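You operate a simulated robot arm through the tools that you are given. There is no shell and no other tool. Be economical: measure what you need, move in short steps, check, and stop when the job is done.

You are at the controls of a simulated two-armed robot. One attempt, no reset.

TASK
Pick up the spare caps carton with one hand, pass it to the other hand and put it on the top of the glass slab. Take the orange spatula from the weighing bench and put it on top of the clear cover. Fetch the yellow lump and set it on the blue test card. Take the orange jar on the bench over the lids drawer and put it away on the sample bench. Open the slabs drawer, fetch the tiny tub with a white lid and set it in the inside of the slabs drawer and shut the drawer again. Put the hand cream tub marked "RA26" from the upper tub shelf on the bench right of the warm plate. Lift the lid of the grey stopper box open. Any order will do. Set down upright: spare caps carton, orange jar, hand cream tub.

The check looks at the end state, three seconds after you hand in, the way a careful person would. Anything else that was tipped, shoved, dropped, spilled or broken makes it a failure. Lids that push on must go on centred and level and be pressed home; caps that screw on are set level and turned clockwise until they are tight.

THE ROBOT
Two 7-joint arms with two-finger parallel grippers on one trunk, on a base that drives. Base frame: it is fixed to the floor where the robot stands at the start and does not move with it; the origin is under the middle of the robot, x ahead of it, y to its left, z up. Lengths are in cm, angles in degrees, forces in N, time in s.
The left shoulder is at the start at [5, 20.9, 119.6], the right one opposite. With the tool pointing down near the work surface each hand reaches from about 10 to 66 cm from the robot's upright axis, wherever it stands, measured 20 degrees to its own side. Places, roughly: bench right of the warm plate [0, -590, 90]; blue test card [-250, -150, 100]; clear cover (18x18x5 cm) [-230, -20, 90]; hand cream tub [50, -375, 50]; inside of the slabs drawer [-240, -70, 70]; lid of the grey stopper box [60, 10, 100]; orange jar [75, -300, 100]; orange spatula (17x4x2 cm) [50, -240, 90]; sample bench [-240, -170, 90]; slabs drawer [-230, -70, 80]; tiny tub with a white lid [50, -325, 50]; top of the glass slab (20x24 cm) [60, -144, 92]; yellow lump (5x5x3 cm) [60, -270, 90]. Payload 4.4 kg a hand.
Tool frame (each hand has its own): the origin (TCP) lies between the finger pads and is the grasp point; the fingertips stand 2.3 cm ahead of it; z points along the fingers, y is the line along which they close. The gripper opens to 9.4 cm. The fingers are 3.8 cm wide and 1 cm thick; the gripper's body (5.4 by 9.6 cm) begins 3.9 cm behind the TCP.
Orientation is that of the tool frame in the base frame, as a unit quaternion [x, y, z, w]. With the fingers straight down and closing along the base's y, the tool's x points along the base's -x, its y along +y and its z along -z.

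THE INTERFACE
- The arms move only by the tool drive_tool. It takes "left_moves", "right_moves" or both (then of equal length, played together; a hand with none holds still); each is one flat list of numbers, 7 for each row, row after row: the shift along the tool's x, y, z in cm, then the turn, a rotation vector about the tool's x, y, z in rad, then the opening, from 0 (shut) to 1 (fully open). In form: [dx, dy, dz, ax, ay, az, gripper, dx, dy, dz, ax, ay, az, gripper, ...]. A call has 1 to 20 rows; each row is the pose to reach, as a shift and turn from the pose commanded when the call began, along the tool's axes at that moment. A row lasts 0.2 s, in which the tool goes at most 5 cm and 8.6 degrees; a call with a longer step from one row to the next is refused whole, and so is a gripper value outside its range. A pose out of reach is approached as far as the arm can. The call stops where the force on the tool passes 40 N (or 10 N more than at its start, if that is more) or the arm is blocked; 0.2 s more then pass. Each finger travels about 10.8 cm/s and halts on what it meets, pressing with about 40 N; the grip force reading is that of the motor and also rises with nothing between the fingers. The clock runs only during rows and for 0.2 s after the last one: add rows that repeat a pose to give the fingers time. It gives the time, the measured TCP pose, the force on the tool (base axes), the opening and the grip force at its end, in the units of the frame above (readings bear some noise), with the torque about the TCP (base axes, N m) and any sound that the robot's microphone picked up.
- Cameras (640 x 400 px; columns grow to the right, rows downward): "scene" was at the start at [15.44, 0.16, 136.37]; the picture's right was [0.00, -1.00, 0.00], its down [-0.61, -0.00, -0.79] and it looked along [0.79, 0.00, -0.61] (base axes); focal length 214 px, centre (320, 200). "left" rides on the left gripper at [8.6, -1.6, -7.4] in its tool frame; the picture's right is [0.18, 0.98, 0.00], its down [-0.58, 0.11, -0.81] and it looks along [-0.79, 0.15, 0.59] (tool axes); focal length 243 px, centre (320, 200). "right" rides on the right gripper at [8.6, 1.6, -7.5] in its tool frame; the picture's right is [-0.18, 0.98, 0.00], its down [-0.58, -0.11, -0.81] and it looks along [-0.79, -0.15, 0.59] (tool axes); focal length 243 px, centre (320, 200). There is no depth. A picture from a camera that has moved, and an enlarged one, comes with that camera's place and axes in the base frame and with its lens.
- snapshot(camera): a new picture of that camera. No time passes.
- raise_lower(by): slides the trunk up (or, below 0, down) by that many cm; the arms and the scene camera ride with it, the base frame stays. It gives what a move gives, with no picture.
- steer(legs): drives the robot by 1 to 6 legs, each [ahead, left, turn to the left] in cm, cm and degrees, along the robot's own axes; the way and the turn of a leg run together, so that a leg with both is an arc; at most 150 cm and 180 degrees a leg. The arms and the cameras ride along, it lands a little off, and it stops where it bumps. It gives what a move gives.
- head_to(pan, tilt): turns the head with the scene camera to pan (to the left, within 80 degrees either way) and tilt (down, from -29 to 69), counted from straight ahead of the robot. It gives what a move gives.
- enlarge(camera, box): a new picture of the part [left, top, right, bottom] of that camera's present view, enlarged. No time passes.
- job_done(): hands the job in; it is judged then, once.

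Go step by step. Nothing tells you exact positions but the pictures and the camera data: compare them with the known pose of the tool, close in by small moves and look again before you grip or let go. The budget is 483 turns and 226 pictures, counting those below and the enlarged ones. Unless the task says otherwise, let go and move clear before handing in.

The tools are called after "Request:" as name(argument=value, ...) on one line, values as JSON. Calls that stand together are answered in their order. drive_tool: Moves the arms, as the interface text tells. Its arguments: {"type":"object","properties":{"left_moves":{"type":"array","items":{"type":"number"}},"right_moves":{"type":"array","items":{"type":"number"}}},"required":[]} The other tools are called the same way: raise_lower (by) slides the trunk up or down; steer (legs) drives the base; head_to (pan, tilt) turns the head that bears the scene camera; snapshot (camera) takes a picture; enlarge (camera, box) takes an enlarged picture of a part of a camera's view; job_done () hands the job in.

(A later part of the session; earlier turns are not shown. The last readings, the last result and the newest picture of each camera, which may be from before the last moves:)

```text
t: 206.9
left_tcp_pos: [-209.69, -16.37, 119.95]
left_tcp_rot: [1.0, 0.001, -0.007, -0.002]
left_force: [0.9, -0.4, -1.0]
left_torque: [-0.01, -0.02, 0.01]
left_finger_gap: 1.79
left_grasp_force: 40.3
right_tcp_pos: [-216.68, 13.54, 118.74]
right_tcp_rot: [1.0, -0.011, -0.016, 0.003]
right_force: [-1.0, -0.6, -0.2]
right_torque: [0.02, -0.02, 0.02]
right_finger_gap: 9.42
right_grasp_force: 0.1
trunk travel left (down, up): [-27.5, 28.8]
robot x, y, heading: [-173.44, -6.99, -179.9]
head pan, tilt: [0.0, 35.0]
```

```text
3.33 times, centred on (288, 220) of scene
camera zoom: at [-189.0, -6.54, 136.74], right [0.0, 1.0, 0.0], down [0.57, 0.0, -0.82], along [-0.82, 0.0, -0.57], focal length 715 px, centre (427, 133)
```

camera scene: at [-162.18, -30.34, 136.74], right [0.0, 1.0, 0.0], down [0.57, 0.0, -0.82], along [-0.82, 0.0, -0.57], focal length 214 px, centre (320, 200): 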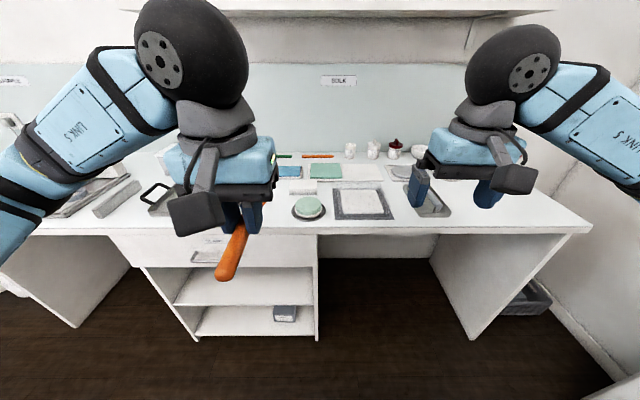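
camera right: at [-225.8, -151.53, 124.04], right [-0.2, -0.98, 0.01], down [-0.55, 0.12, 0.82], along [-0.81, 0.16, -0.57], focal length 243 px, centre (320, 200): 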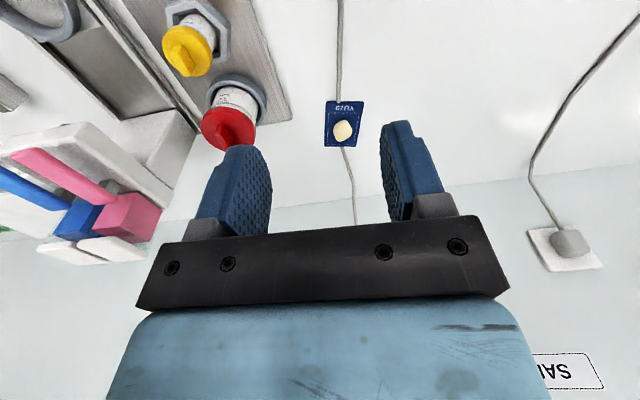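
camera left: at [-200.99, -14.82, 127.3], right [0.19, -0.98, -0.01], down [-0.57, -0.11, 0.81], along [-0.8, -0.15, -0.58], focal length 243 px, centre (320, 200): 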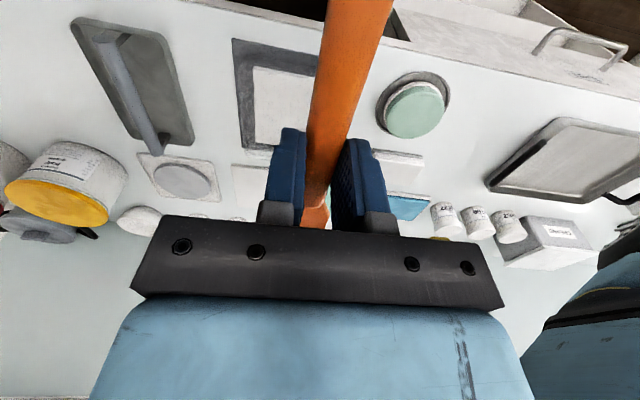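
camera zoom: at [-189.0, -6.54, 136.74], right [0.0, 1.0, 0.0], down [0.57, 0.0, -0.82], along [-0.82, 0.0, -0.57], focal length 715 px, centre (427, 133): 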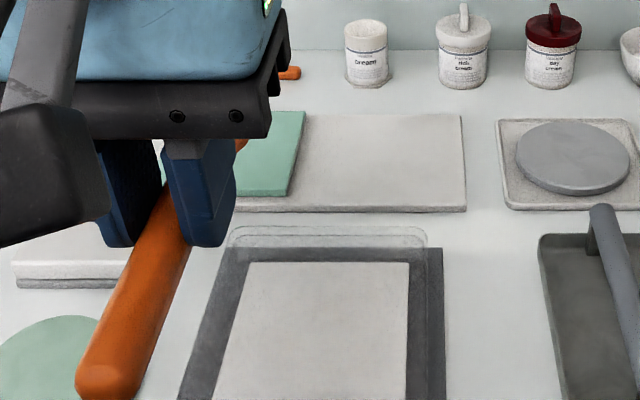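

Request:
drive_tool(left_moves=[-3.5, -0.3, 2, 0, 0, 0, 0.1, -7, -0.6, 4, 0, 0, 0, 0.1, -10.5, -0.9, 6, 0, 0, 0, 0.1, -14, -1.2, 8.5, 0, 0, 0, 0.1, -17.2, -1.2, 11, 0, 0, 0, 0.1, -17.2, -1.2, 14.5, 0, 0, 0, 0.1, -17.2, -1.2, 17, 0, 0, 0, 0.1, -17.2, -1.2, 17, 0, 0, 0, 0.1])

Request:
snapshot(camera="scene")

Request:
snapshot(camera="left")

```text
t: 208.7
left_tcp_pos: [-226.97, -15.39, 103.0]
left_tcp_rot: [1.0, 0.002, -0.006, -0.002]
left_force: [0.3, 0.0, -0.4]
left_torque: [-0.03, -0.03, 0.05]
left_finger_gap: 1.75
left_grasp_force: 40.2
right_tcp_pos: [-216.5, 13.38, 118.78]
right_tcp_rot: [1.0, -0.011, -0.016, 0.003]
right_force: [-0.4, 0.3, 0.4]
right_torque: [-0.01, 0.01, -0.02]
right_finger_gap: 9.4
right_grasp_force: 0.0
trunk travel left (down, up): [-27.5, 28.8]
robot x, y, heading: [-173.45, -6.31, -179.8]
head pan, tilt: [0.0, 35.0]
```

```text
93 pictures are left
camera scene: at [-188.94, -6.53, 136.75], right [0.0, 1.0, 0.0], down [0.57, 0.0, -0.82], along [-0.82, 0.0, -0.57], focal length 214 px, centre (320, 200)
```

scene: 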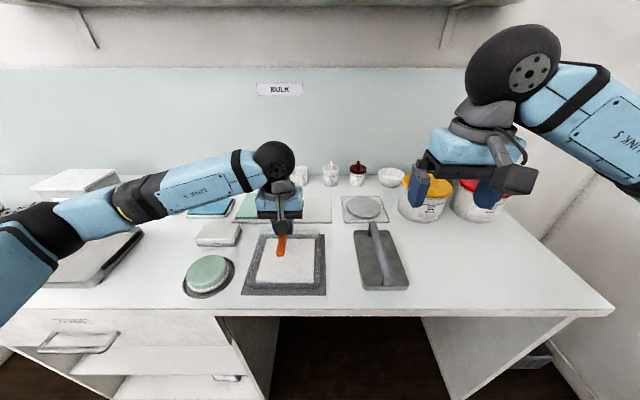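

```text
92 pictures are left
camera left: at [-218.27, -13.67, 110.42], right [0.19, -0.98, -0.01], down [-0.57, -0.11, 0.81], along [-0.8, -0.15, -0.58], focal length 243 px, centre (320, 200)
```

left: 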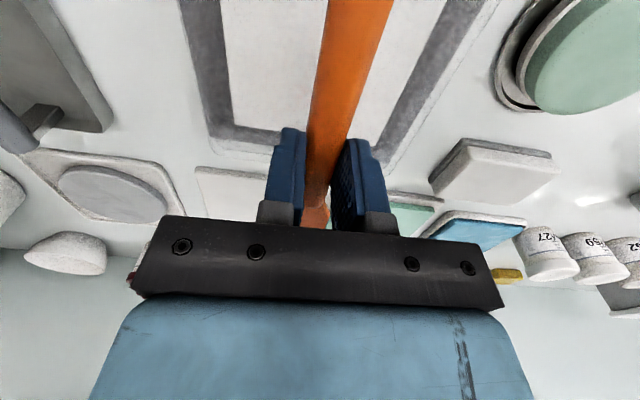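

Request:
drive_tool(left_moves=[0, 0, 2, 0, 0, 0, 0.1, 0, 0, 4, 0, 0, 0, 0.1, 0, 0, 4.8, 0, 0, 0, 0.1, 0, 0, 4.8, 0, 0, 0, 0.1])

Request:
snapshot(camera="left")

Request:
enlarge(camera="scene", box=[232, 200, 344, 300])

```text
t: 209.7
left_tcp_pos: [-227.09, -15.22, 98.28]
left_tcp_rot: [1.0, 0.002, -0.006, -0.003]
left_force: [-0.4, 0.1, 0.0]
left_torque: [0.0, 0.0, -0.04]
left_finger_gap: 1.77
left_grasp_force: 39.9
right_tcp_pos: [-216.57, 13.36, 118.72]
right_tcp_rot: [1.0, -0.01, -0.015, 0.004]
right_force: [-0.3, -0.1, 0.0]
right_torque: [0.0, 0.02, 0.0]
right_finger_gap: 9.39
right_grasp_force: 0.1
trunk travel left (down, up): [-27.5, 28.8]
robot x, y, heading: [-173.61, -6.44, -179.8]
head pan, tilt: [0.0, 35.0]
```

```text
91 pictures are left
camera left: at [-218.4, -13.58, 105.71], right [0.19, -0.98, -0.01], down [-0.57, -0.11, 0.81], along [-0.8, -0.15, -0.58], focal length 243 px, centre (320, 200)
```

left: 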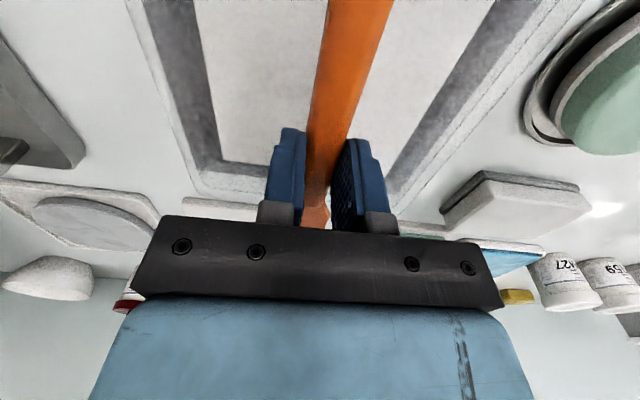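

```text
4.00 times, centred on (288, 250) of scene
camera zoom: at [-188.96, -6.54, 136.74], right [0.0, 1.0, 0.0], down [0.57, 0.0, -0.82], along [-0.82, 0.0, -0.57], focal length 858 px, centre (448, 0)
```

zoom: 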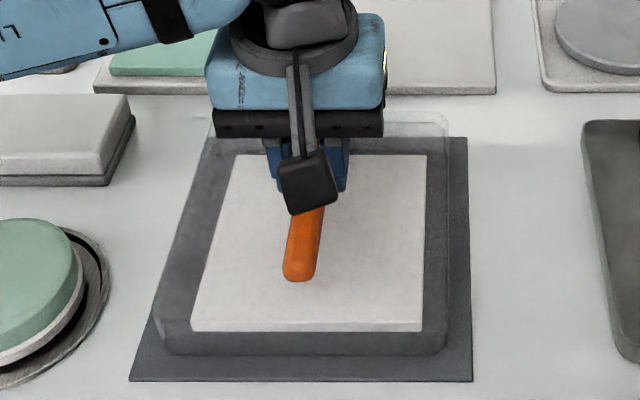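

Request:
drive_tool(left_moves=[-0.4, 0, 0.2, 0, 0, 0, 0.1, -0.4, 0, 0.4, 0, 0, 0, 0.1, -0.4, 0, 0.5, 0, 0, 0, 0.1])

```text
t: 210.5
left_tcp_pos: [-227.59, -15.1, 97.91]
left_tcp_rot: [1.0, 0.002, -0.006, -0.003]
left_force: [-0.3, 0.6, -0.3]
left_torque: [0.0, 0.03, 0.01]
left_finger_gap: 1.78
left_grasp_force: 39.8
right_tcp_pos: [-216.47, 13.47, 118.79]
right_tcp_rot: [1.0, -0.012, -0.016, 0.003]
right_force: [-0.3, -0.4, -1.9]
right_torque: [-0.01, 0.03, -0.01]
right_finger_gap: 9.4
right_grasp_force: 0.0
trunk travel left (down, up): [-27.5, 28.8]
robot x, y, heading: [-173.61, -6.56, -179.8]
head pan, tilt: [0.0, 35.0]
```

Request:
drive_tool(left_moves=[0, 0, 0.2, 0, 0, 0, 0.1, 0, 0, 0.4, 0, 0, 0, 0.1])

```text
t: 211.1
left_tcp_pos: [-227.59, -15.09, 97.52]
left_tcp_rot: [1.0, 0.001, -0.006, -0.003]
left_force: [0.3, -0.4, -0.1]
left_torque: [-0.01, 0.03, 0.01]
left_finger_gap: 1.76
left_grasp_force: 40.0
right_tcp_pos: [-216.57, 13.4, 118.74]
right_tcp_rot: [1.0, -0.012, -0.015, 0.003]
right_force: [0.1, 0.2, -0.1]
right_torque: [0.02, -0.01, 0.0]
right_finger_gap: 9.42
right_grasp_force: 0.1
trunk travel left (down, up): [-27.5, 28.8]
robot x, y, heading: [-173.55, -7.0, -180.0]
head pan, tilt: [0.0, 35.0]
```

Request:
drive_tool(left_moves=[0, 0, 0.2, 0, 0, 0, 0.1, 0, 0, 0.4, 0, 0, 0, 0.1, 0, 0, 0.5, 0, 0, 0, 0.1])

Request:
enlarge(camera="scene", box=[232, 200, 344, 300])

```text
t: 211.9
left_tcp_pos: [-227.49, -15.04, 97.14]
left_tcp_rot: [1.0, 0.001, -0.008, -0.003]
left_force: [-0.8, -1.7, 11.2]
left_torque: [-0.03, -0.77, -0.04]
left_finger_gap: 1.74
left_grasp_force: 39.8
right_tcp_pos: [-216.43, 13.38, 118.9]
right_tcp_rot: [1.0, -0.012, -0.016, 0.003]
right_force: [-0.3, -0.3, 0.4]
right_torque: [-0.01, 0.01, -0.02]
right_finger_gap: 9.4
right_grasp_force: 0.1
trunk travel left (down, up): [-27.5, 28.8]
robot x, y, heading: [-173.28, -6.61, -180.0]
head pan, tilt: [0.0, 35.0]
```

```text
4.00 times, centred on (288, 250) of scene
camera zoom: at [-188.88, -6.53, 136.78], right [0.0, 1.0, 0.0], down [0.57, 0.0, -0.82], along [-0.82, 0.0, -0.57], focal length 858 px, centre (448, 0)
```

zoom: 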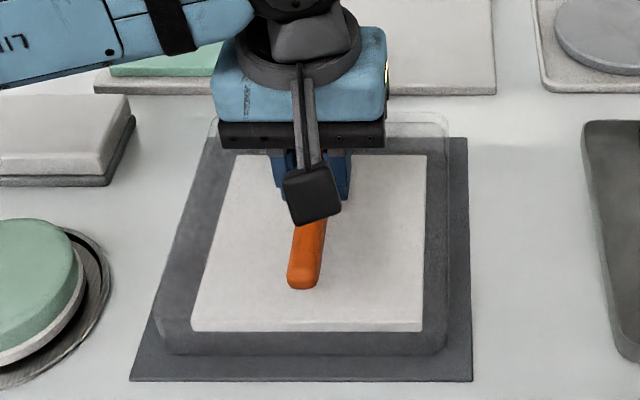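

Request:
drive_tool(left_moves=[0, 0, 0, 0, 0, 0, 0.2, 0, 0, 0, 0, 0, 0, 0.3, 0, 0, 0, 0, 0, 0, 0.45, 0, 0, 0, 0, 0, 0, 0.45])

Request:
snapshot(camera="left")

```text
t: 212.9
left_tcp_pos: [-227.5, -15.19, 96.86]
left_tcp_rot: [1.0, 0.002, -0.006, -0.003]
left_force: [0.2, 1.3, 0.4]
left_torque: [0.0, 0.01, 0.01]
left_finger_gap: 4.21
left_grasp_force: 0.0
right_tcp_pos: [-216.48, 13.4, 118.76]
right_tcp_rot: [1.0, -0.011, -0.016, 0.003]
right_force: [-0.9, -0.3, 0.4]
right_torque: [-0.03, -0.02, -0.02]
right_finger_gap: 9.41
right_grasp_force: 0.0
trunk travel left (down, up): [-27.5, 28.8]
robot x, y, heading: [-173.14, -6.83, -180.0]
head pan, tilt: [0.0, 35.0]
```

```text
88 pictures are left
camera left: at [-218.83, -13.56, 104.31], right [0.19, -0.98, -0.01], down [-0.57, -0.11, 0.81], along [-0.8, -0.15, -0.58], focal length 243 px, centre (320, 200)
```

left: 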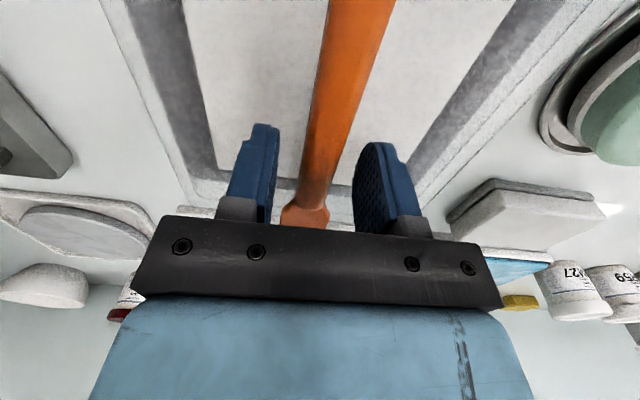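

Request:
drive_tool(left_moves=[0, 0, -4, 0, 0, 0, 0.45, 0, 0, -8, 0, 0, 0, 0.45, 0, 0, -12, 0, 0, 0, 0.45, 0, 0, -16, 0, 0, 0, 0.45, 0, 0, -20, 0, 0, 0, 0.45, 4, 0, -23, 0, 0, 0, 1, 8, 0, -23, 0, 0, 0, 1, 12, 0, -23, 0, 0, 0, 1, 16, 0, -23, 0, 0, 0, 1])

Request:
enlarge(camera="scene", box=[216, 190, 376, 290])

```text
t: 214.9
left_tcp_pos: [-211.1, -15.08, 119.73]
left_tcp_rot: [1.0, 0.002, -0.006, -0.003]
left_force: [0.5, 0.3, 0.1]
left_torque: [0.03, 0.02, 0.0]
left_finger_gap: 9.39
left_grasp_force: 0.0
right_tcp_pos: [-216.5, 13.53, 118.8]
right_tcp_rot: [1.0, -0.011, -0.016, 0.003]
right_force: [-0.5, -0.2, -0.2]
right_torque: [0.0, 0.01, -0.02]
right_finger_gap: 9.4
right_grasp_force: 0.1
trunk travel left (down, up): [-27.5, 28.8]
robot x, y, heading: [-173.35, -6.7, -179.9]
head pan, tilt: [0.0, 35.0]
```

```text
4.00 times, centred on (296, 240) of scene
camera zoom: at [-188.9, -6.51, 136.75], right [0.0, 1.0, 0.0], down [0.57, 0.0, -0.82], along [-0.82, 0.0, -0.57], focal length 858 px, centre (416, 40)
```

zoom: 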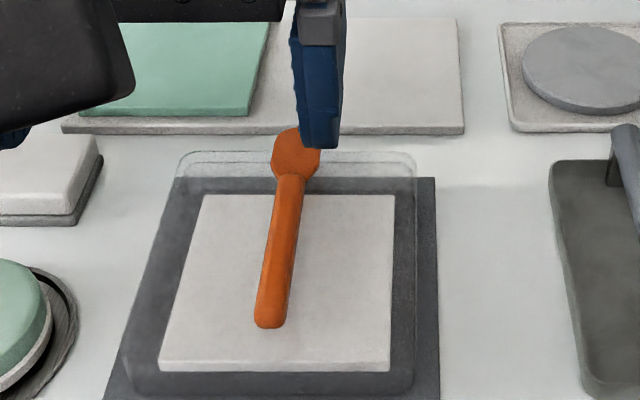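

The spatula lies on the cover. Next trip: the orange jar and the tiny tub on the other side.

Request:
steer(legs=[[-75, 0, 0], [0, 0, -179.9], [0, -145, 0], [0, -145, 0]])

Request:
snapshot(camera="scene")

```text
t: 251.3
left_tcp_pos: [-61.39, -287.64, 119.6]
left_tcp_rot: [-0.002, 1.0, -0.002, 0.006]
left_force: [-0.4, -0.9, 0.3]
left_torque: [0.0, 0.02, -0.02]
left_finger_gap: 9.43
left_grasp_force: 0.0
right_tcp_pos: [-56.14, -316.13, 118.76]
right_tcp_rot: [0.012, 1.0, 0.004, 0.017]
right_force: [-0.8, 0.1, -0.5]
right_torque: [0.01, -0.03, 0.03]
right_finger_gap: 9.4
right_grasp_force: 0.1
trunk travel left (down, up): [-27.5, 28.8]
robot x, y, heading: [-99.35, -295.77, 0.1]
head pan, tilt: [0.0, 35.0]
```

```text
86 pictures are left
camera scene: at [-83.58, -295.91, 136.74], right [0.0, -1.0, 0.0], down [-0.57, 0.0, -0.82], along [0.82, 0.0, -0.57], focal length 214 px, centre (320, 200)
```

scene: 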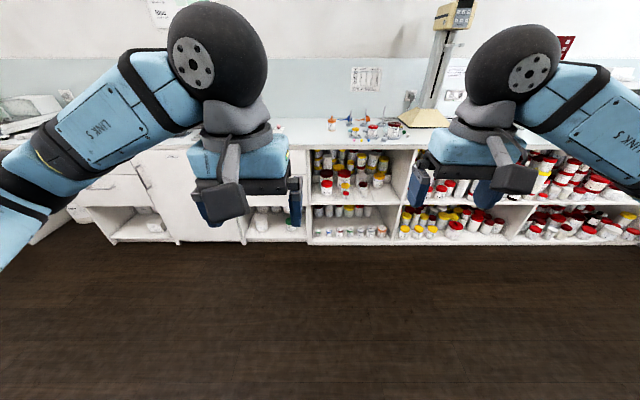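

Request:
steer(legs=[[70, 0, 0]])

Request:
snapshot(camera="scene")

Request:
enlarge(camera="scene", box=[270, 120, 430, 220])

Request:
enlarge(camera="scene", box=[300, 200, 500, 325])

```text
t: 255.2
left_tcp_pos: [8.75, -287.83, 119.75]
left_tcp_rot: [0.0, 1.0, -0.003, 0.006]
left_force: [-0.5, -0.3, -0.7]
left_torque: [0.01, 0.01, 0.01]
left_finger_gap: 9.4
left_grasp_force: 0.1
right_tcp_pos: [13.97, -316.33, 118.75]
right_tcp_rot: [0.012, 1.0, 0.002, 0.016]
right_force: [-0.9, -0.2, 0.9]
right_torque: [-0.01, -0.02, -0.01]
right_finger_gap: 9.4
right_grasp_force: 0.1
trunk travel left (down, up): [-27.5, 28.8]
robot x, y, heading: [-29.09, -296.13, -0.3]
head pan, tilt: [0.0, 35.0]
```

```text
85 pictures are left
camera scene: at [-13.4, -296.04, 136.74], right [0.0, -1.0, 0.0], down [-0.57, 0.0, -0.82], along [0.82, 0.0, -0.57], focal length 214 px, centre (320, 200)
```

scene: 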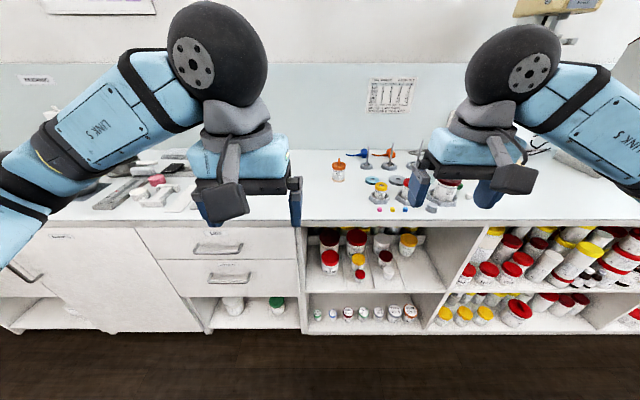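

```text
4.00 times, centred on (350, 170) of scene
camera zoom: at [-13.4, -296.04, 136.74], right [0.0, -1.0, 0.0], down [-0.57, 0.0, -0.82], along [0.82, 0.0, -0.57], focal length 858 px, centre (200, 320)
```

zoom: 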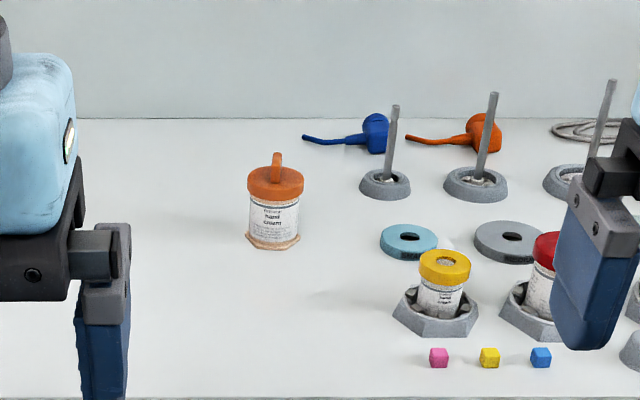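

```text
3.20 times, centred on (400, 262) of scene
camera zoom: at [-13.4, -296.04, 136.74], right [0.0, -1.0, 0.0], down [-0.57, 0.0, -0.82], along [0.82, 0.0, -0.57], focal length 686 px, centre (64, 0)
```

zoom: 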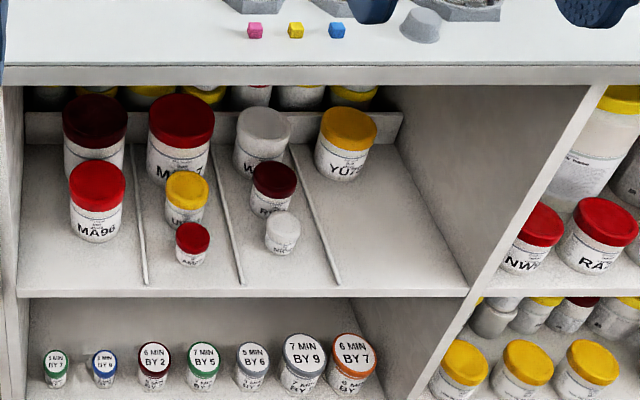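

The orange jar stands at about (69,-304) with a knob lid; the tiny white-lidded tub sits at the front of the upper shelf near (51,-329). Jar first with the left hand.

Request:
steer(legs=[[0, -18, 0.3], [29, 0, 0]])

Request:
snapshot(camera="left")

Request:
snapshot(camera="scene")

```text
t: 259.0
left_tcp_pos: [37.48, -305.56, 119.66]
left_tcp_rot: [-0.004, 1.0, -0.003, 0.006]
left_force: [-0.5, 0.5, -0.5]
left_torque: [0.01, -0.02, -0.02]
left_finger_gap: 9.41
left_grasp_force: 0.0
right_tcp_pos: [43.1, -334.08, 118.84]
right_tcp_rot: [0.009, 1.0, 0.003, 0.016]
right_force: [0.1, -0.7, 0.7]
right_torque: [-0.01, 0.04, -0.03]
right_finger_gap: 9.4
right_grasp_force: 0.1
trunk travel left (down, up): [-27.5, 28.8]
robot x, y, heading: [-0.18, -314.24, 0.2]
head pan, tilt: [0.0, 35.0]
```

```text
82 pictures are left
camera left: at [28.78, -307.24, 127.07], right [-0.19, 0.98, -0.01], down [0.57, 0.12, 0.81], along [0.8, 0.15, -0.58], focal length 243 px, centre (320, 200)
```

left: 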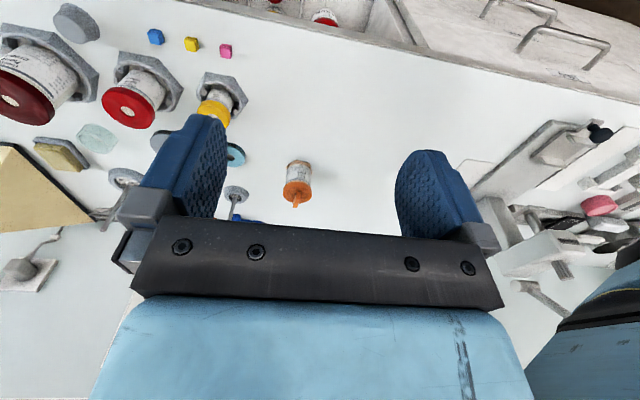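

```text
81 pictures are left
camera scene: at [15.43, -313.93, 136.74], right [0.01, -1.0, 0.0], down [-0.57, 0.0, -0.82], along [0.82, 0.01, -0.57], focal length 214 px, centre (320, 200)
```

scene: 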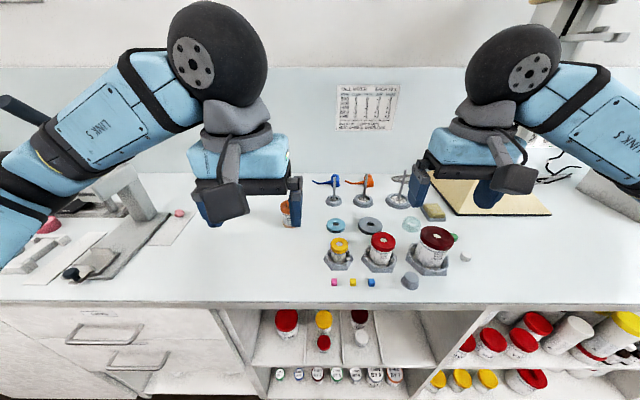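

Request:
drive_tool(left_moves=[-3.7, 0.1, 1, 0, 0, 0, 1, -7.5, 0.2, 2, 0, 0, 0, 1, -11.2, 0.4, 3, 0, 0, 0, 1, -15, 0.5, 4, 0, 0, 0, 1, -18.7, 0.6, 5, 0, 0, 0, 1, -22.5, 0.7, 6.5, 0, 0, 0, 1, -26.2, 0.9, 8, 0, 0, 0, 1, -29.5, 1, 10, 0, 0, 0, 1, -29.5, 1, 11, 0, 0, 0, 1])

Request:
snapshot(camera="left")

```text
t: 261.0
left_tcp_pos: [67.09, -304.32, 108.88]
left_tcp_rot: [-0.004, 1.0, -0.002, 0.007]
left_force: [0.2, 0.1, 0.1]
left_torque: [0.01, 0.01, 0.0]
left_finger_gap: 9.41
left_grasp_force: 0.1
right_tcp_pos: [42.88, -334.04, 118.87]
right_tcp_rot: [0.009, 1.0, 0.003, 0.016]
right_force: [0.6, 1.1, -0.4]
right_torque: [0.02, -0.01, 0.02]
right_finger_gap: 9.4
right_grasp_force: 0.0
trunk travel left (down, up): [-27.5, 28.8]
robot x, y, heading: [-0.21, -314.16, -0.0]
head pan, tilt: [0.0, 35.0]
```

```text
80 pictures are left
camera left: at [58.35, -306.07, 116.37], right [-0.19, 0.98, -0.01], down [0.57, 0.12, 0.81], along [0.8, 0.15, -0.58], focal length 243 px, centre (320, 200)
```

left: 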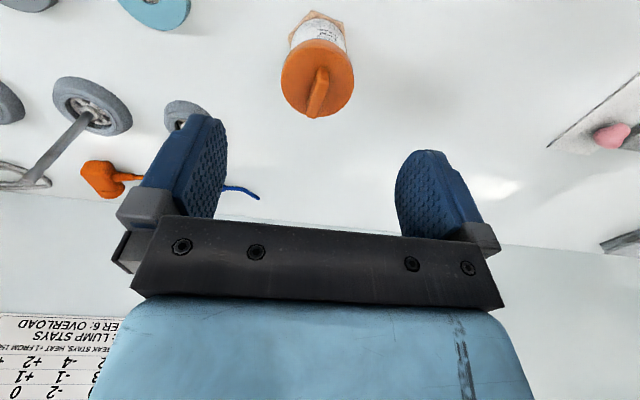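

Request:
enlarge(camera="left", box=[256, 0, 384, 120])

Request:
enlarge(camera="right", box=[384, 60, 640, 220])

```text
3.33 times, centred on (320, 60) of left
camera zoom: at [58.35, -306.07, 116.37], right [-0.19, 0.98, -0.01], down [0.57, 0.12, 0.81], along [0.8, 0.15, -0.58], focal length 809 px, centre (320, 667)
```

zoom: 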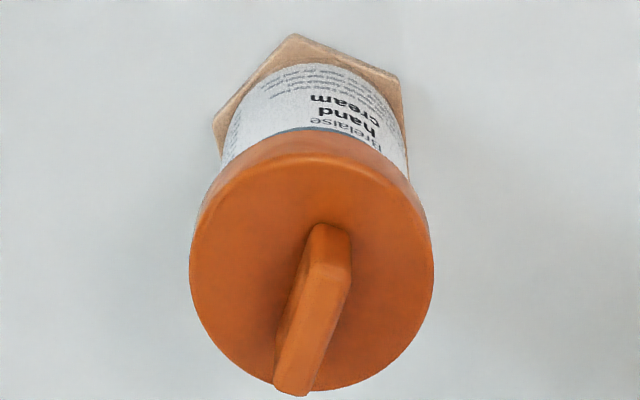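

```text
2.50 times, centred on (512, 140) of right
camera zoom: at [34.22, -332.24, 125.89], right [0.2, 0.98, 0.01], down [0.55, -0.12, 0.82], along [0.81, -0.16, -0.57], focal length 606 px, centre (-160, 350)
```

zoom: 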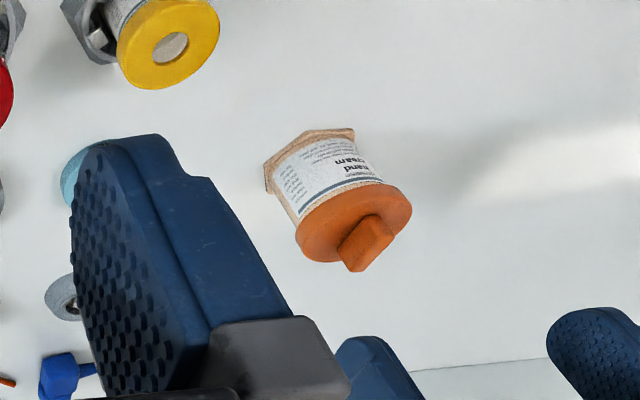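

The jar lid is wider than its body and there is a fin, so I grip the lid rim from above with the palm just clear of the fin.

Request:
drive_tool(left_moves=[-1, -0.2, 3, 0, 0, 0, 1, -1, -0.2, 6, 0, 0, 0, 1, -1, -0.2, 9, 0, 0, 0, 1, -1, -0.2, 10.4, 0, 0, 0, 1, -1, -0.2, 10.4, 0, 0, 0, 1])

Request:
snapshot(camera="left")

Request:
enlarge(camera="right", box=[384, 60, 640, 220])

```text
t: 262.2
left_tcp_pos: [68.28, -304.52, 98.52]
left_tcp_rot: [-0.004, 1.0, -0.002, 0.006]
left_force: [-0.4, 1.4, 0.3]
left_torque: [0.0, 0.01, -0.01]
left_finger_gap: 9.42
left_grasp_force: 0.0
right_tcp_pos: [42.98, -333.97, 118.75]
right_tcp_rot: [0.009, 1.0, 0.003, 0.015]
right_force: [0.4, 0.5, 0.0]
right_torque: [0.0, -0.01, -0.01]
right_finger_gap: 9.39
right_grasp_force: 0.0
trunk travel left (down, up): [-27.5, 28.8]
robot x, y, heading: [-0.42, -314.21, 0.3]
head pan, tilt: [0.0, 35.0]
```

```text
77 pictures are left
camera left: at [59.52, -306.31, 105.99], right [-0.19, 0.98, -0.01], down [0.57, 0.12, 0.81], along [0.8, 0.15, -0.58], focal length 243 px, centre (320, 200)
```

left: 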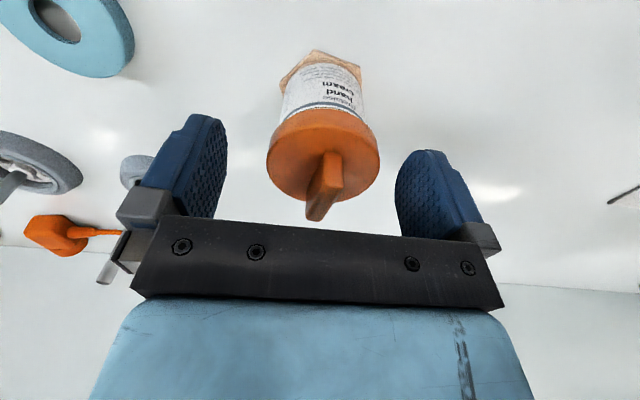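

```text
2.50 times, centred on (512, 140) of right
camera zoom: at [34.24, -332.27, 125.87], right [0.2, 0.98, 0.01], down [0.55, -0.12, 0.82], along [0.81, -0.16, -0.57], focal length 606 px, centre (-160, 350)
```

zoom: 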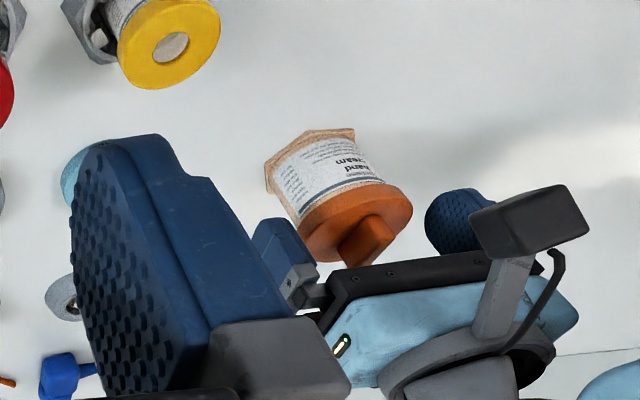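

Request:
drive_tool(left_moves=[0.4, 0, 0.5, 0, 0, 0, 1, 0.4, 0, 1.1, 0, 0, 0, 0.9, 0.4, 0, 1.1, 0, 0, 0, 0.75, 0.4, 0, 1.1, 0, 0, 0, 0.6, 0.4, 0, 1.1, 0, 0, 0, 0.5, 0.4, 0, 1.1, 0, 0, 0, 0.4, 0.4, 0, 1.1, 0, 0, 0, 0.4])

Request:
snapshot(camera="left")

```text
t: 263.8
left_tcp_pos: [67.8, -304.54, 97.41]
left_tcp_rot: [-0.003, 1.0, -0.003, 0.005]
left_force: [0.5, -0.5, 0.4]
left_torque: [0.01, -0.07, -0.03]
left_finger_gap: 5.96
left_grasp_force: 39.7
right_tcp_pos: [43.04, -333.98, 118.78]
right_tcp_rot: [0.009, 1.0, 0.003, 0.015]
right_force: [-0.8, 0.2, -0.4]
right_torque: [0.01, 0.02, -0.01]
right_finger_gap: 9.4
right_grasp_force: 0.2
trunk travel left (down, up): [-27.5, 28.8]
robot x, y, heading: [-0.29, -313.99, 0.2]
head pan, tilt: [0.0, 35.0]
```

```text
75 pictures are left
camera left: at [59.12, -306.33, 104.93], right [-0.19, 0.98, -0.01], down [0.57, 0.12, 0.81], along [0.8, 0.15, -0.58], focal length 243 px, centre (320, 200)
```

left: 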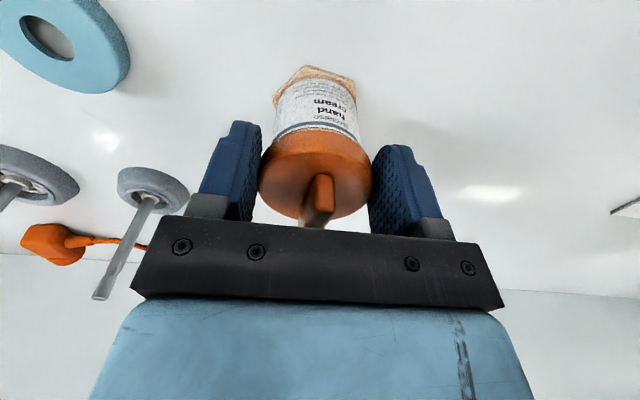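

Gripped at 6 cm. Lift a little and check that lid and jar come together.

Request:
drive_tool(left_moves=[0, 0, -0.5, 0, 0, 0, 0.4, 0, 0, -1.5, 0, 0, 0, 0.4, 0, 0, -3, 0, 0, 0, 0.4])

Request:
snapshot(camera="left")

```text
t: 264.6
left_tcp_pos: [67.93, -304.56, 100.69]
left_tcp_rot: [-0.004, 1.0, -0.003, 0.006]
left_force: [-0.8, -0.3, 0.0]
left_torque: [-0.01, 0.0, 0.03]
left_finger_gap: 5.94
left_grasp_force: 40.0
right_tcp_pos: [42.89, -333.97, 118.71]
right_tcp_rot: [0.009, 1.0, 0.003, 0.017]
right_force: [-0.3, 0.0, -1.1]
right_torque: [-0.01, 0.0, -0.03]
right_finger_gap: 9.41
right_grasp_force: 0.0
trunk travel left (down, up): [-27.5, 28.8]
robot x, y, heading: [-0.05, -314.36, 0.4]
head pan, tilt: [0.0, 35.0]
```

```text
74 pictures are left
camera left: at [59.09, -306.26, 108.02], right [-0.19, 0.98, -0.01], down [0.57, 0.12, 0.81], along [0.8, 0.15, -0.58], focal length 243 px, centre (320, 200)
```

left: 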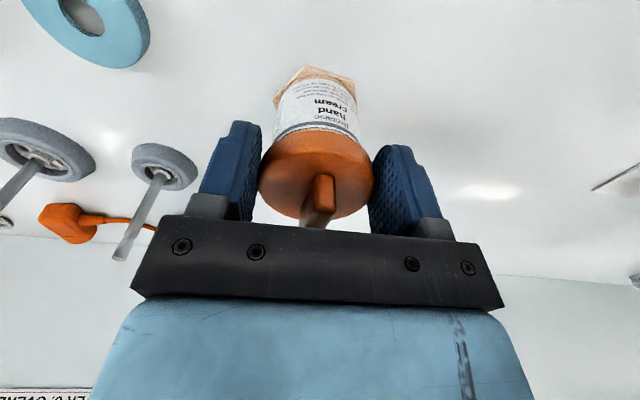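

The jar comes along whole. Retract it high.

Request:
drive_tool(left_moves=[0, 0, -4.5, 0, 0, 0, 0.4, 0, 0, -9, 0, 0, 0, 0.4, 0, 0, -13.5, 0, 0, 0, 0.4, 0, 0, -18, 0, 0, 0, 0.4, 3, 0, -21, 0, 0, 0, 0.4, 6.5, 0, -24, 0, 0, 0, 0.4, 11, 0, -24, 0, 0, 0, 0.4, 15.5, 0, -24, 0, 0, 0, 0.4, 20, 0, -24, 0, 0, 0, 0.4, 24.5, 0, -24, 0, 0, 0, 0.4, 29, 0, -24, 0, 0, 0, 0.4, 33, 0, -24, 0, 0, 0, 0.4, 36, 0, -24, 0, 0, 0, 0.4])

```text
t: 267.4
left_tcp_pos: [31.5, -304.89, 124.18]
left_tcp_rot: [-0.004, 1.0, -0.003, 0.007]
left_force: [0.2, -0.2, -0.8]
left_torque: [0.01, -0.01, -0.03]
left_finger_gap: 5.92
left_grasp_force: 39.5
right_tcp_pos: [43.0, -334.14, 118.8]
right_tcp_rot: [0.009, 1.0, 0.003, 0.017]
right_force: [-0.4, 0.1, 0.0]
right_torque: [0.01, 0.0, -0.01]
right_finger_gap: 9.39
right_grasp_force: 0.1
trunk travel left (down, up): [-27.5, 28.8]
robot x, y, heading: [-0.04, -314.07, 0.6]
head pan, tilt: [0.0, 35.0]
```

Request:
steer(legs=[[-40, 0, -0.4]])

Request:
raise_lower(by=-27)

Request:
head_to(pan=0, tilt=40)

Request:
drive_tool(right_moves=[0, 0, 3, 0, -0.12, 0, 1, 0, 0, 6, 0, -0.24, 0, 1, 0, 0, 9, 0, -0.36, 0, 1, 0, 0, 12, 0, -0.48, 0, 1, 0, 0, 15, 0, -0.6, 0, 1, 0, 0, 18, 0, -0.7, 0, 1, 0, 0, 21, 0, -0.7, 0, 1, 0, 0, 24, 0, -0.7, 0, 1, 0, 0, 27, 0, -0.7, 0, 1, 0, 0, 30, 0, -0.7, 0, 1, 0, 0, 33, 0, -0.7, 0, 1])

Request:
snapshot(camera="scene")

```text
t: 269.9
left_tcp_pos: [-8.51, -305.06, 124.15]
left_tcp_rot: [-0.001, 1.0, -0.003, 0.005]
left_force: [0.9, 0.2, -0.2]
left_torque: [-0.03, 0.01, 0.0]
left_finger_gap: 6.01
left_grasp_force: 39.9
right_tcp_pos: [2.78, -334.44, 118.77]
right_tcp_rot: [0.011, 1.0, 0.003, 0.016]
right_force: [0.2, -0.5, -0.5]
right_torque: [0.01, -0.03, 0.01]
right_finger_gap: 9.4
right_grasp_force: 0.0
trunk travel left (down, up): [-27.5, 28.8]
robot x, y, heading: [-40.4, -314.37, 0.2]
head pan, tilt: [0.0, 35.0]
```

```text
t: 272.6
left_tcp_pos: [-8.53, -305.12, 97.18]
left_tcp_rot: [-0.001, 1.0, -0.003, 0.006]
left_force: [-1.2, -1.3, -0.4]
left_torque: [-0.04, -0.02, 0.02]
left_finger_gap: 5.97
left_grasp_force: 40.4
right_tcp_pos: [2.69, -334.28, 91.72]
right_tcp_rot: [0.011, 1.0, 0.003, 0.016]
right_force: [0.3, 0.0, 0.0]
right_torque: [0.01, 0.01, 0.04]
right_finger_gap: 9.4
right_grasp_force: 0.0
trunk travel left (down, up): [-0.5, 55.8]
robot x, y, heading: [-40.07, -314.13, 0.1]
head pan, tilt: [0.0, 35.0]
```

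```text
t: 273.3
left_tcp_pos: [-8.45, -305.11, 97.17]
left_tcp_rot: [-0.001, 1.0, -0.002, 0.006]
left_force: [-0.8, -0.2, -0.9]
left_torque: [0.0, -0.01, -0.03]
left_finger_gap: 5.95
left_grasp_force: 40.4
right_tcp_pos: [2.71, -334.41, 91.83]
right_tcp_rot: [0.011, 1.0, 0.004, 0.016]
right_force: [1.1, 0.4, -0.3]
right_torque: [0.02, 0.01, 0.02]
right_finger_gap: 9.42
right_grasp_force: 0.1
trunk travel left (down, up): [-0.5, 55.8]
robot x, y, heading: [-40.43, -314.56, 0.2]
head pan, tilt: [0.0, 40.0]
```

```text
t: 275.7
left_tcp_pos: [-8.46, -305.06, 97.11]
left_tcp_rot: [-0.001, 1.0, -0.004, 0.006]
left_force: [-0.9, -0.2, 0.0]
left_torque: [-0.01, -0.03, -0.03]
left_finger_gap: 5.96
left_grasp_force: 40.2
right_tcp_pos: [3.69, -334.09, 58.92]
right_tcp_rot: [0.012, 0.934, -0.001, 0.358]
right_force: [-1.8, -0.5, -0.5]
right_torque: [0.0, -0.03, -0.01]
right_finger_gap: 9.42
right_grasp_force: 0.1
trunk travel left (down, up): [-0.5, 55.8]
robot x, y, heading: [-40.39, -314.63, 0.2]
head pan, tilt: [0.0, 40.0]
```

```text
73 pictures are left
camera scene: at [-25.06, -314.05, 108.99], right [0.0, -1.0, 0.0], down [-0.64, 0.0, -0.77], along [0.77, 0.0, -0.64], focal length 214 px, centre (320, 200)
```

scene: 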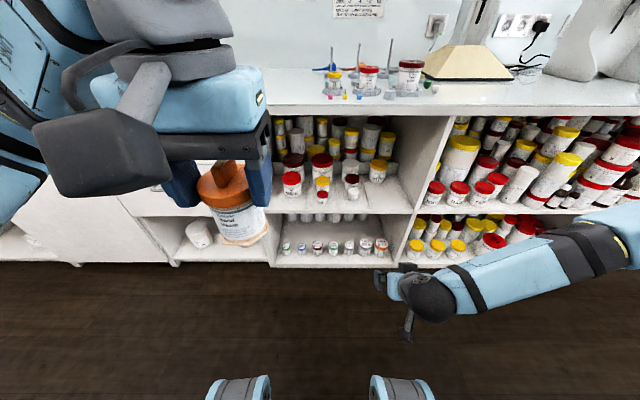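

Request:
enlarge(camera="scene", box=[270, 110, 430, 230])

Request:
enlarge(camera="scene", box=[316, 160, 396, 210])

```text
3.33 times, centred on (350, 170) of scene
camera zoom: at [-25.06, -314.05, 108.99], right [0.0, -1.0, 0.0], down [-0.64, 0.0, -0.77], along [0.77, 0.0, -0.64], focal length 715 px, centre (220, 300)
```

zoom: 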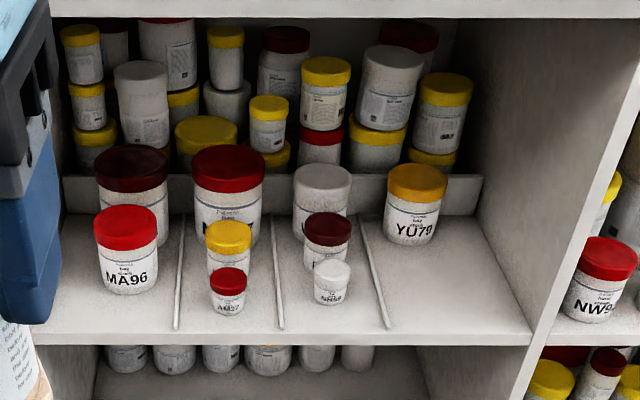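

```text
8.00 times, centred on (356, 185) of scene
camera zoom: at [-25.06, -314.05, 108.99], right [0.0, -1.0, 0.0], down [-0.64, 0.0, -0.77], along [0.77, 0.0, -0.64], focal length 1716 px, centre (32, 320)
```

zoom: 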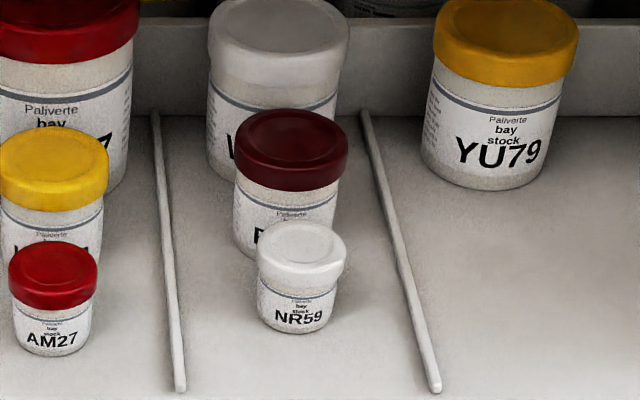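

Request:
steer(legs=[[0, 5, -0.2], [32, 0, 0]])

Request:
snapshot(camera="right")

```text
t: 278.6
left_tcp_pos: [23.61, -300.56, 97.12]
left_tcp_rot: [0.002, 1.0, -0.003, 0.006]
left_force: [0.1, 0.2, -0.9]
left_torque: [0.03, 0.01, -0.01]
left_finger_gap: 5.9
left_grasp_force: 39.6
right_tcp_pos: [35.53, -329.71, 58.85]
right_tcp_rot: [0.015, 0.934, -0.002, 0.358]
right_force: [-0.4, 0.9, 0.5]
right_torque: [0.02, 0.0, -0.02]
right_finger_gap: 9.4
right_grasp_force: 0.0
trunk travel left (down, up): [-0.5, 55.8]
robot x, y, heading: [-8.05, -309.55, -0.2]
head pan, tilt: [0.0, 40.0]
```

```text
70 pictures are left
camera right: at [24.27, -327.71, 58.47], right [0.17, 0.98, 0.13], down [-0.11, -0.11, 0.99], along [0.98, -0.18, 0.09], focal length 243 px, centre (320, 200)
```

right: 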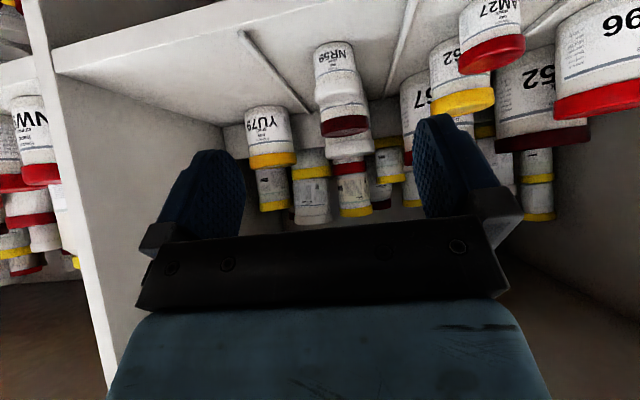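

Request:
drive_tool(right_moves=[-1.7, 0.2, 2.8, 0, 0, 0, 0.75, -3.4, 0.5, 5.6, 0, 0, 0, 0.75, -5.15, 0.7, 8.5, 0, 0, 0, 0.75, -5.15, 0.7, 8.5, 0, 0, 0, 0.75])

Request:
snapshot(camera="right")

```text
t: 279.6
left_tcp_pos: [23.55, -300.63, 97.13]
left_tcp_rot: [0.003, 1.0, -0.003, 0.007]
left_force: [0.4, 0.6, -0.7]
left_torque: [-0.02, 0.0, -0.02]
left_finger_gap: 5.89
left_grasp_force: 40.2
right_tcp_pos: [45.08, -329.28, 55.88]
right_tcp_rot: [0.015, 0.934, -0.002, 0.357]
right_force: [0.4, 0.8, 0.1]
right_torque: [0.0, -0.01, 0.0]
right_finger_gap: 7.03
right_grasp_force: 0.0
trunk travel left (down, up): [-0.5, 55.8]
robot x, y, heading: [-8.25, -309.56, -0.4]
head pan, tilt: [0.0, 40.0]
```

```text
69 pictures are left
camera right: at [33.87, -327.36, 55.61], right [0.17, 0.98, 0.13], down [-0.11, -0.11, 0.99], along [0.98, -0.18, 0.09], focal length 243 px, centre (320, 200)
```

right: 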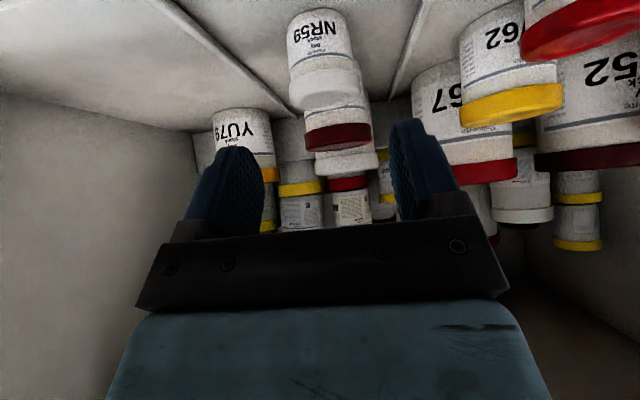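

Request:
drive_tool(right_moves=[-0.3, 0, 2.8, 0, 0, 0, 0.75, -0.6, 0, 5.6, 0, 0, 0, 0.75, -0.87, 0, 8.4, 0, 0, 0, 0.75, -0.87, 0, 8.4, 0, 0, 0, 0.75])

Request:
snapshot(camera="right")

```text
t: 280.6
left_tcp_pos: [23.56, -300.66, 97.13]
left_tcp_rot: [0.003, 1.0, -0.002, 0.006]
left_force: [-0.5, -0.5, -0.3]
left_torque: [0.02, 0.0, -0.02]
left_finger_gap: 5.85
left_grasp_force: 40.6
right_tcp_pos: [51.4, -329.45, 50.31]
right_tcp_rot: [0.015, 0.934, -0.002, 0.358]
right_force: [0.6, -1.0, 0.7]
right_torque: [0.01, 0.01, 0.01]
right_finger_gap: 7.05
right_grasp_force: 0.0
trunk travel left (down, up): [-0.5, 55.8]
robot x, y, heading: [-8.7, -309.71, -0.7]
head pan, tilt: [0.0, 40.0]
```

```text
68 pictures are left
camera right: at [40.08, -327.46, 49.95], right [0.17, 0.98, 0.13], down [-0.11, -0.11, 0.99], along [0.98, -0.18, 0.09], focal length 243 px, centre (320, 200)
```

right: 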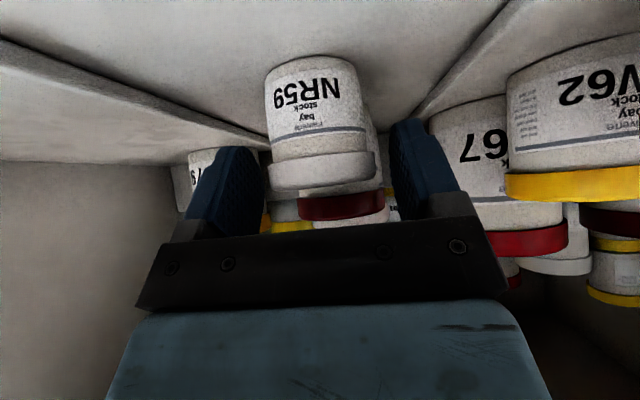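

Request:
drive_tool(right_moves=[0, 0, 0.2, 0, 0, 0, 0.6, 0, 0, 0.2, 0, 0, 0, 0.5, 0, 0, 0.2, 0, 0, 0, 0.4, 0, 0, 0.2, 0, 0, 0, 0.3, 0, 0, 0.2, 0, 0, 0, 0.3])

Request:
drive_tool(right_moves=[-0.6, 0, -0.7, 0, 0, 0, 0.3, -1.3, 0, -1.5, 0, 0, 0, 0.3, -1.3, 0, -1.5, 0, 0, 0, 0.3])

Request:
snapshot(camera="right")

```text
t: 281.8
left_tcp_pos: [23.58, -300.6, 97.09]
left_tcp_rot: [0.002, 1.0, -0.002, 0.006]
left_force: [0.4, -0.3, -0.7]
left_torque: [-0.03, -0.02, 0.0]
left_finger_gap: 5.89
left_grasp_force: 40.0
right_tcp_pos: [51.29, -329.38, 50.19]
right_tcp_rot: [0.015, 0.934, -0.003, 0.358]
right_force: [1.5, 0.5, 1.3]
right_torque: [-0.03, -0.03, 0.02]
right_finger_gap: 4.88
right_grasp_force: 39.4
trunk travel left (down, up): [-0.5, 55.8]
robot x, y, heading: [-8.48, -309.35, -0.6]
head pan, tilt: [0.0, 40.0]
```

```text
t: 282.6
left_tcp_pos: [23.53, -300.6, 97.09]
left_tcp_rot: [0.003, 1.0, -0.002, 0.006]
left_force: [0.0, -0.1, -0.7]
left_torque: [0.02, 0.03, -0.03]
left_finger_gap: 5.87
left_grasp_force: 39.7
right_tcp_pos: [51.38, -329.54, 52.07]
right_tcp_rot: [0.016, 0.934, -0.002, 0.358]
right_force: [0.1, 0.3, -0.4]
right_torque: [-0.02, 0.01, -0.01]
right_finger_gap: 4.87
right_grasp_force: 40.2
trunk travel left (down, up): [-0.5, 55.8]
robot x, y, heading: [-8.44, -309.31, -0.5]
head pan, tilt: [0.0, 40.0]
```

```text
67 pictures are left
camera right: at [40.15, -327.5, 51.81], right [0.17, 0.98, 0.13], down [-0.11, -0.11, 0.99], along [0.98, -0.18, 0.09], focal length 243 px, centre (320, 200)
```

right: 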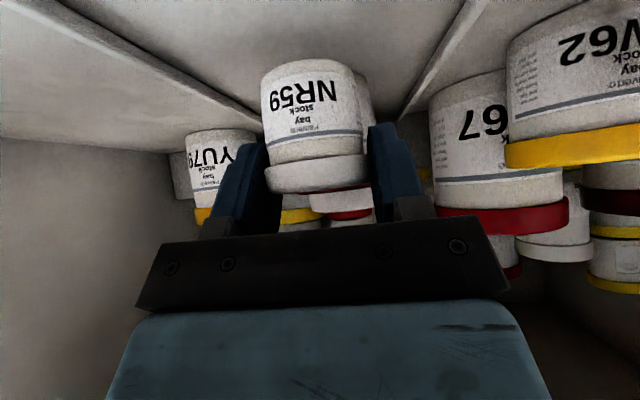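

Tub lifted. Raise a bit more, then back out and go up.

Request:
drive_tool(right_moves=[-1.3, 0, -1.5, 0, 0, 0, 0.3, -2.7, 0, -3, 0, 0, 0, 0.3])

Request:
steer(legs=[[-60, 0, 0.5]])

Request:
raise_lower(by=27)

Request:
steer(legs=[[0, 0, 179.5]])

```text
t: 283.1
left_tcp_pos: [23.49, -300.64, 97.24]
left_tcp_rot: [0.002, 1.0, -0.002, 0.006]
left_force: [-0.8, -0.4, -0.4]
left_torque: [-0.01, -0.03, 0.01]
left_finger_gap: 5.85
left_grasp_force: 39.9
right_tcp_pos: [51.43, -329.51, 56.25]
right_tcp_rot: [0.016, 0.934, -0.002, 0.357]
right_force: [0.0, 0.7, -0.3]
right_torque: [-0.01, 0.01, -0.03]
right_finger_gap: 4.86
right_grasp_force: 39.9
trunk travel left (down, up): [-0.5, 55.8]
robot x, y, heading: [-8.45, -309.25, -0.6]
head pan, tilt: [0.0, 40.0]
```

```text
t: 286.6
left_tcp_pos: [-36.58, -300.25, 97.18]
left_tcp_rot: [-0.001, 1.0, -0.003, 0.006]
left_force: [-0.6, -0.1, -0.4]
left_torque: [-0.03, 0.02, 0.03]
left_finger_gap: 5.86
left_grasp_force: 39.8
right_tcp_pos: [-8.66, -328.74, 56.22]
right_tcp_rot: [0.012, 0.934, -0.001, 0.358]
right_force: [0.4, -0.4, -1.1]
right_torque: [0.02, 0.01, 0.0]
right_finger_gap: 4.85
right_grasp_force: 39.9
trunk travel left (down, up): [-0.5, 55.8]
robot x, y, heading: [-68.53, -309.48, -0.1]
head pan, tilt: [0.0, 40.0]
```

```text
t: 289.3
left_tcp_pos: [-36.57, -300.17, 124.06]
left_tcp_rot: [-0.002, 1.0, -0.003, 0.007]
left_force: [0.1, -0.2, -0.2]
left_torque: [-0.01, -0.01, -0.01]
left_finger_gap: 5.87
left_grasp_force: 39.9
right_tcp_pos: [-8.58, -328.76, 83.04]
right_tcp_rot: [0.011, 0.934, -0.001, 0.358]
right_force: [0.6, -0.4, -1.0]
right_torque: [0.0, 0.06, -0.02]
right_finger_gap: 4.86
right_grasp_force: 40.2
trunk travel left (down, up): [-27.5, 28.8]
robot x, y, heading: [-68.65, -309.0, 0.3]
head pan, tilt: [0.0, 40.0]
```

```text
t: 297.0
left_tcp_pos: [-100.61, -317.12, 124.08]
left_tcp_rot: [1.0, -0.017, -0.006, -0.003]
left_force: [-0.4, -0.5, -0.7]
left_torque: [-0.01, 0.0, 0.01]
left_finger_gap: 5.85
left_grasp_force: 40.4
right_tcp_pos: [-127.65, -287.51, 83.31]
right_tcp_rot: [0.933, -0.028, -0.358, -0.007]
right_force: [-0.3, 0.0, 0.2]
right_torque: [-0.02, 0.01, 0.01]
right_finger_gap: 4.87
right_grasp_force: 40.3
trunk travel left (down, up): [-27.5, 28.8]
robot x, y, heading: [-67.99, -309.44, 177.9]
head pan, tilt: [0.0, 40.0]
```

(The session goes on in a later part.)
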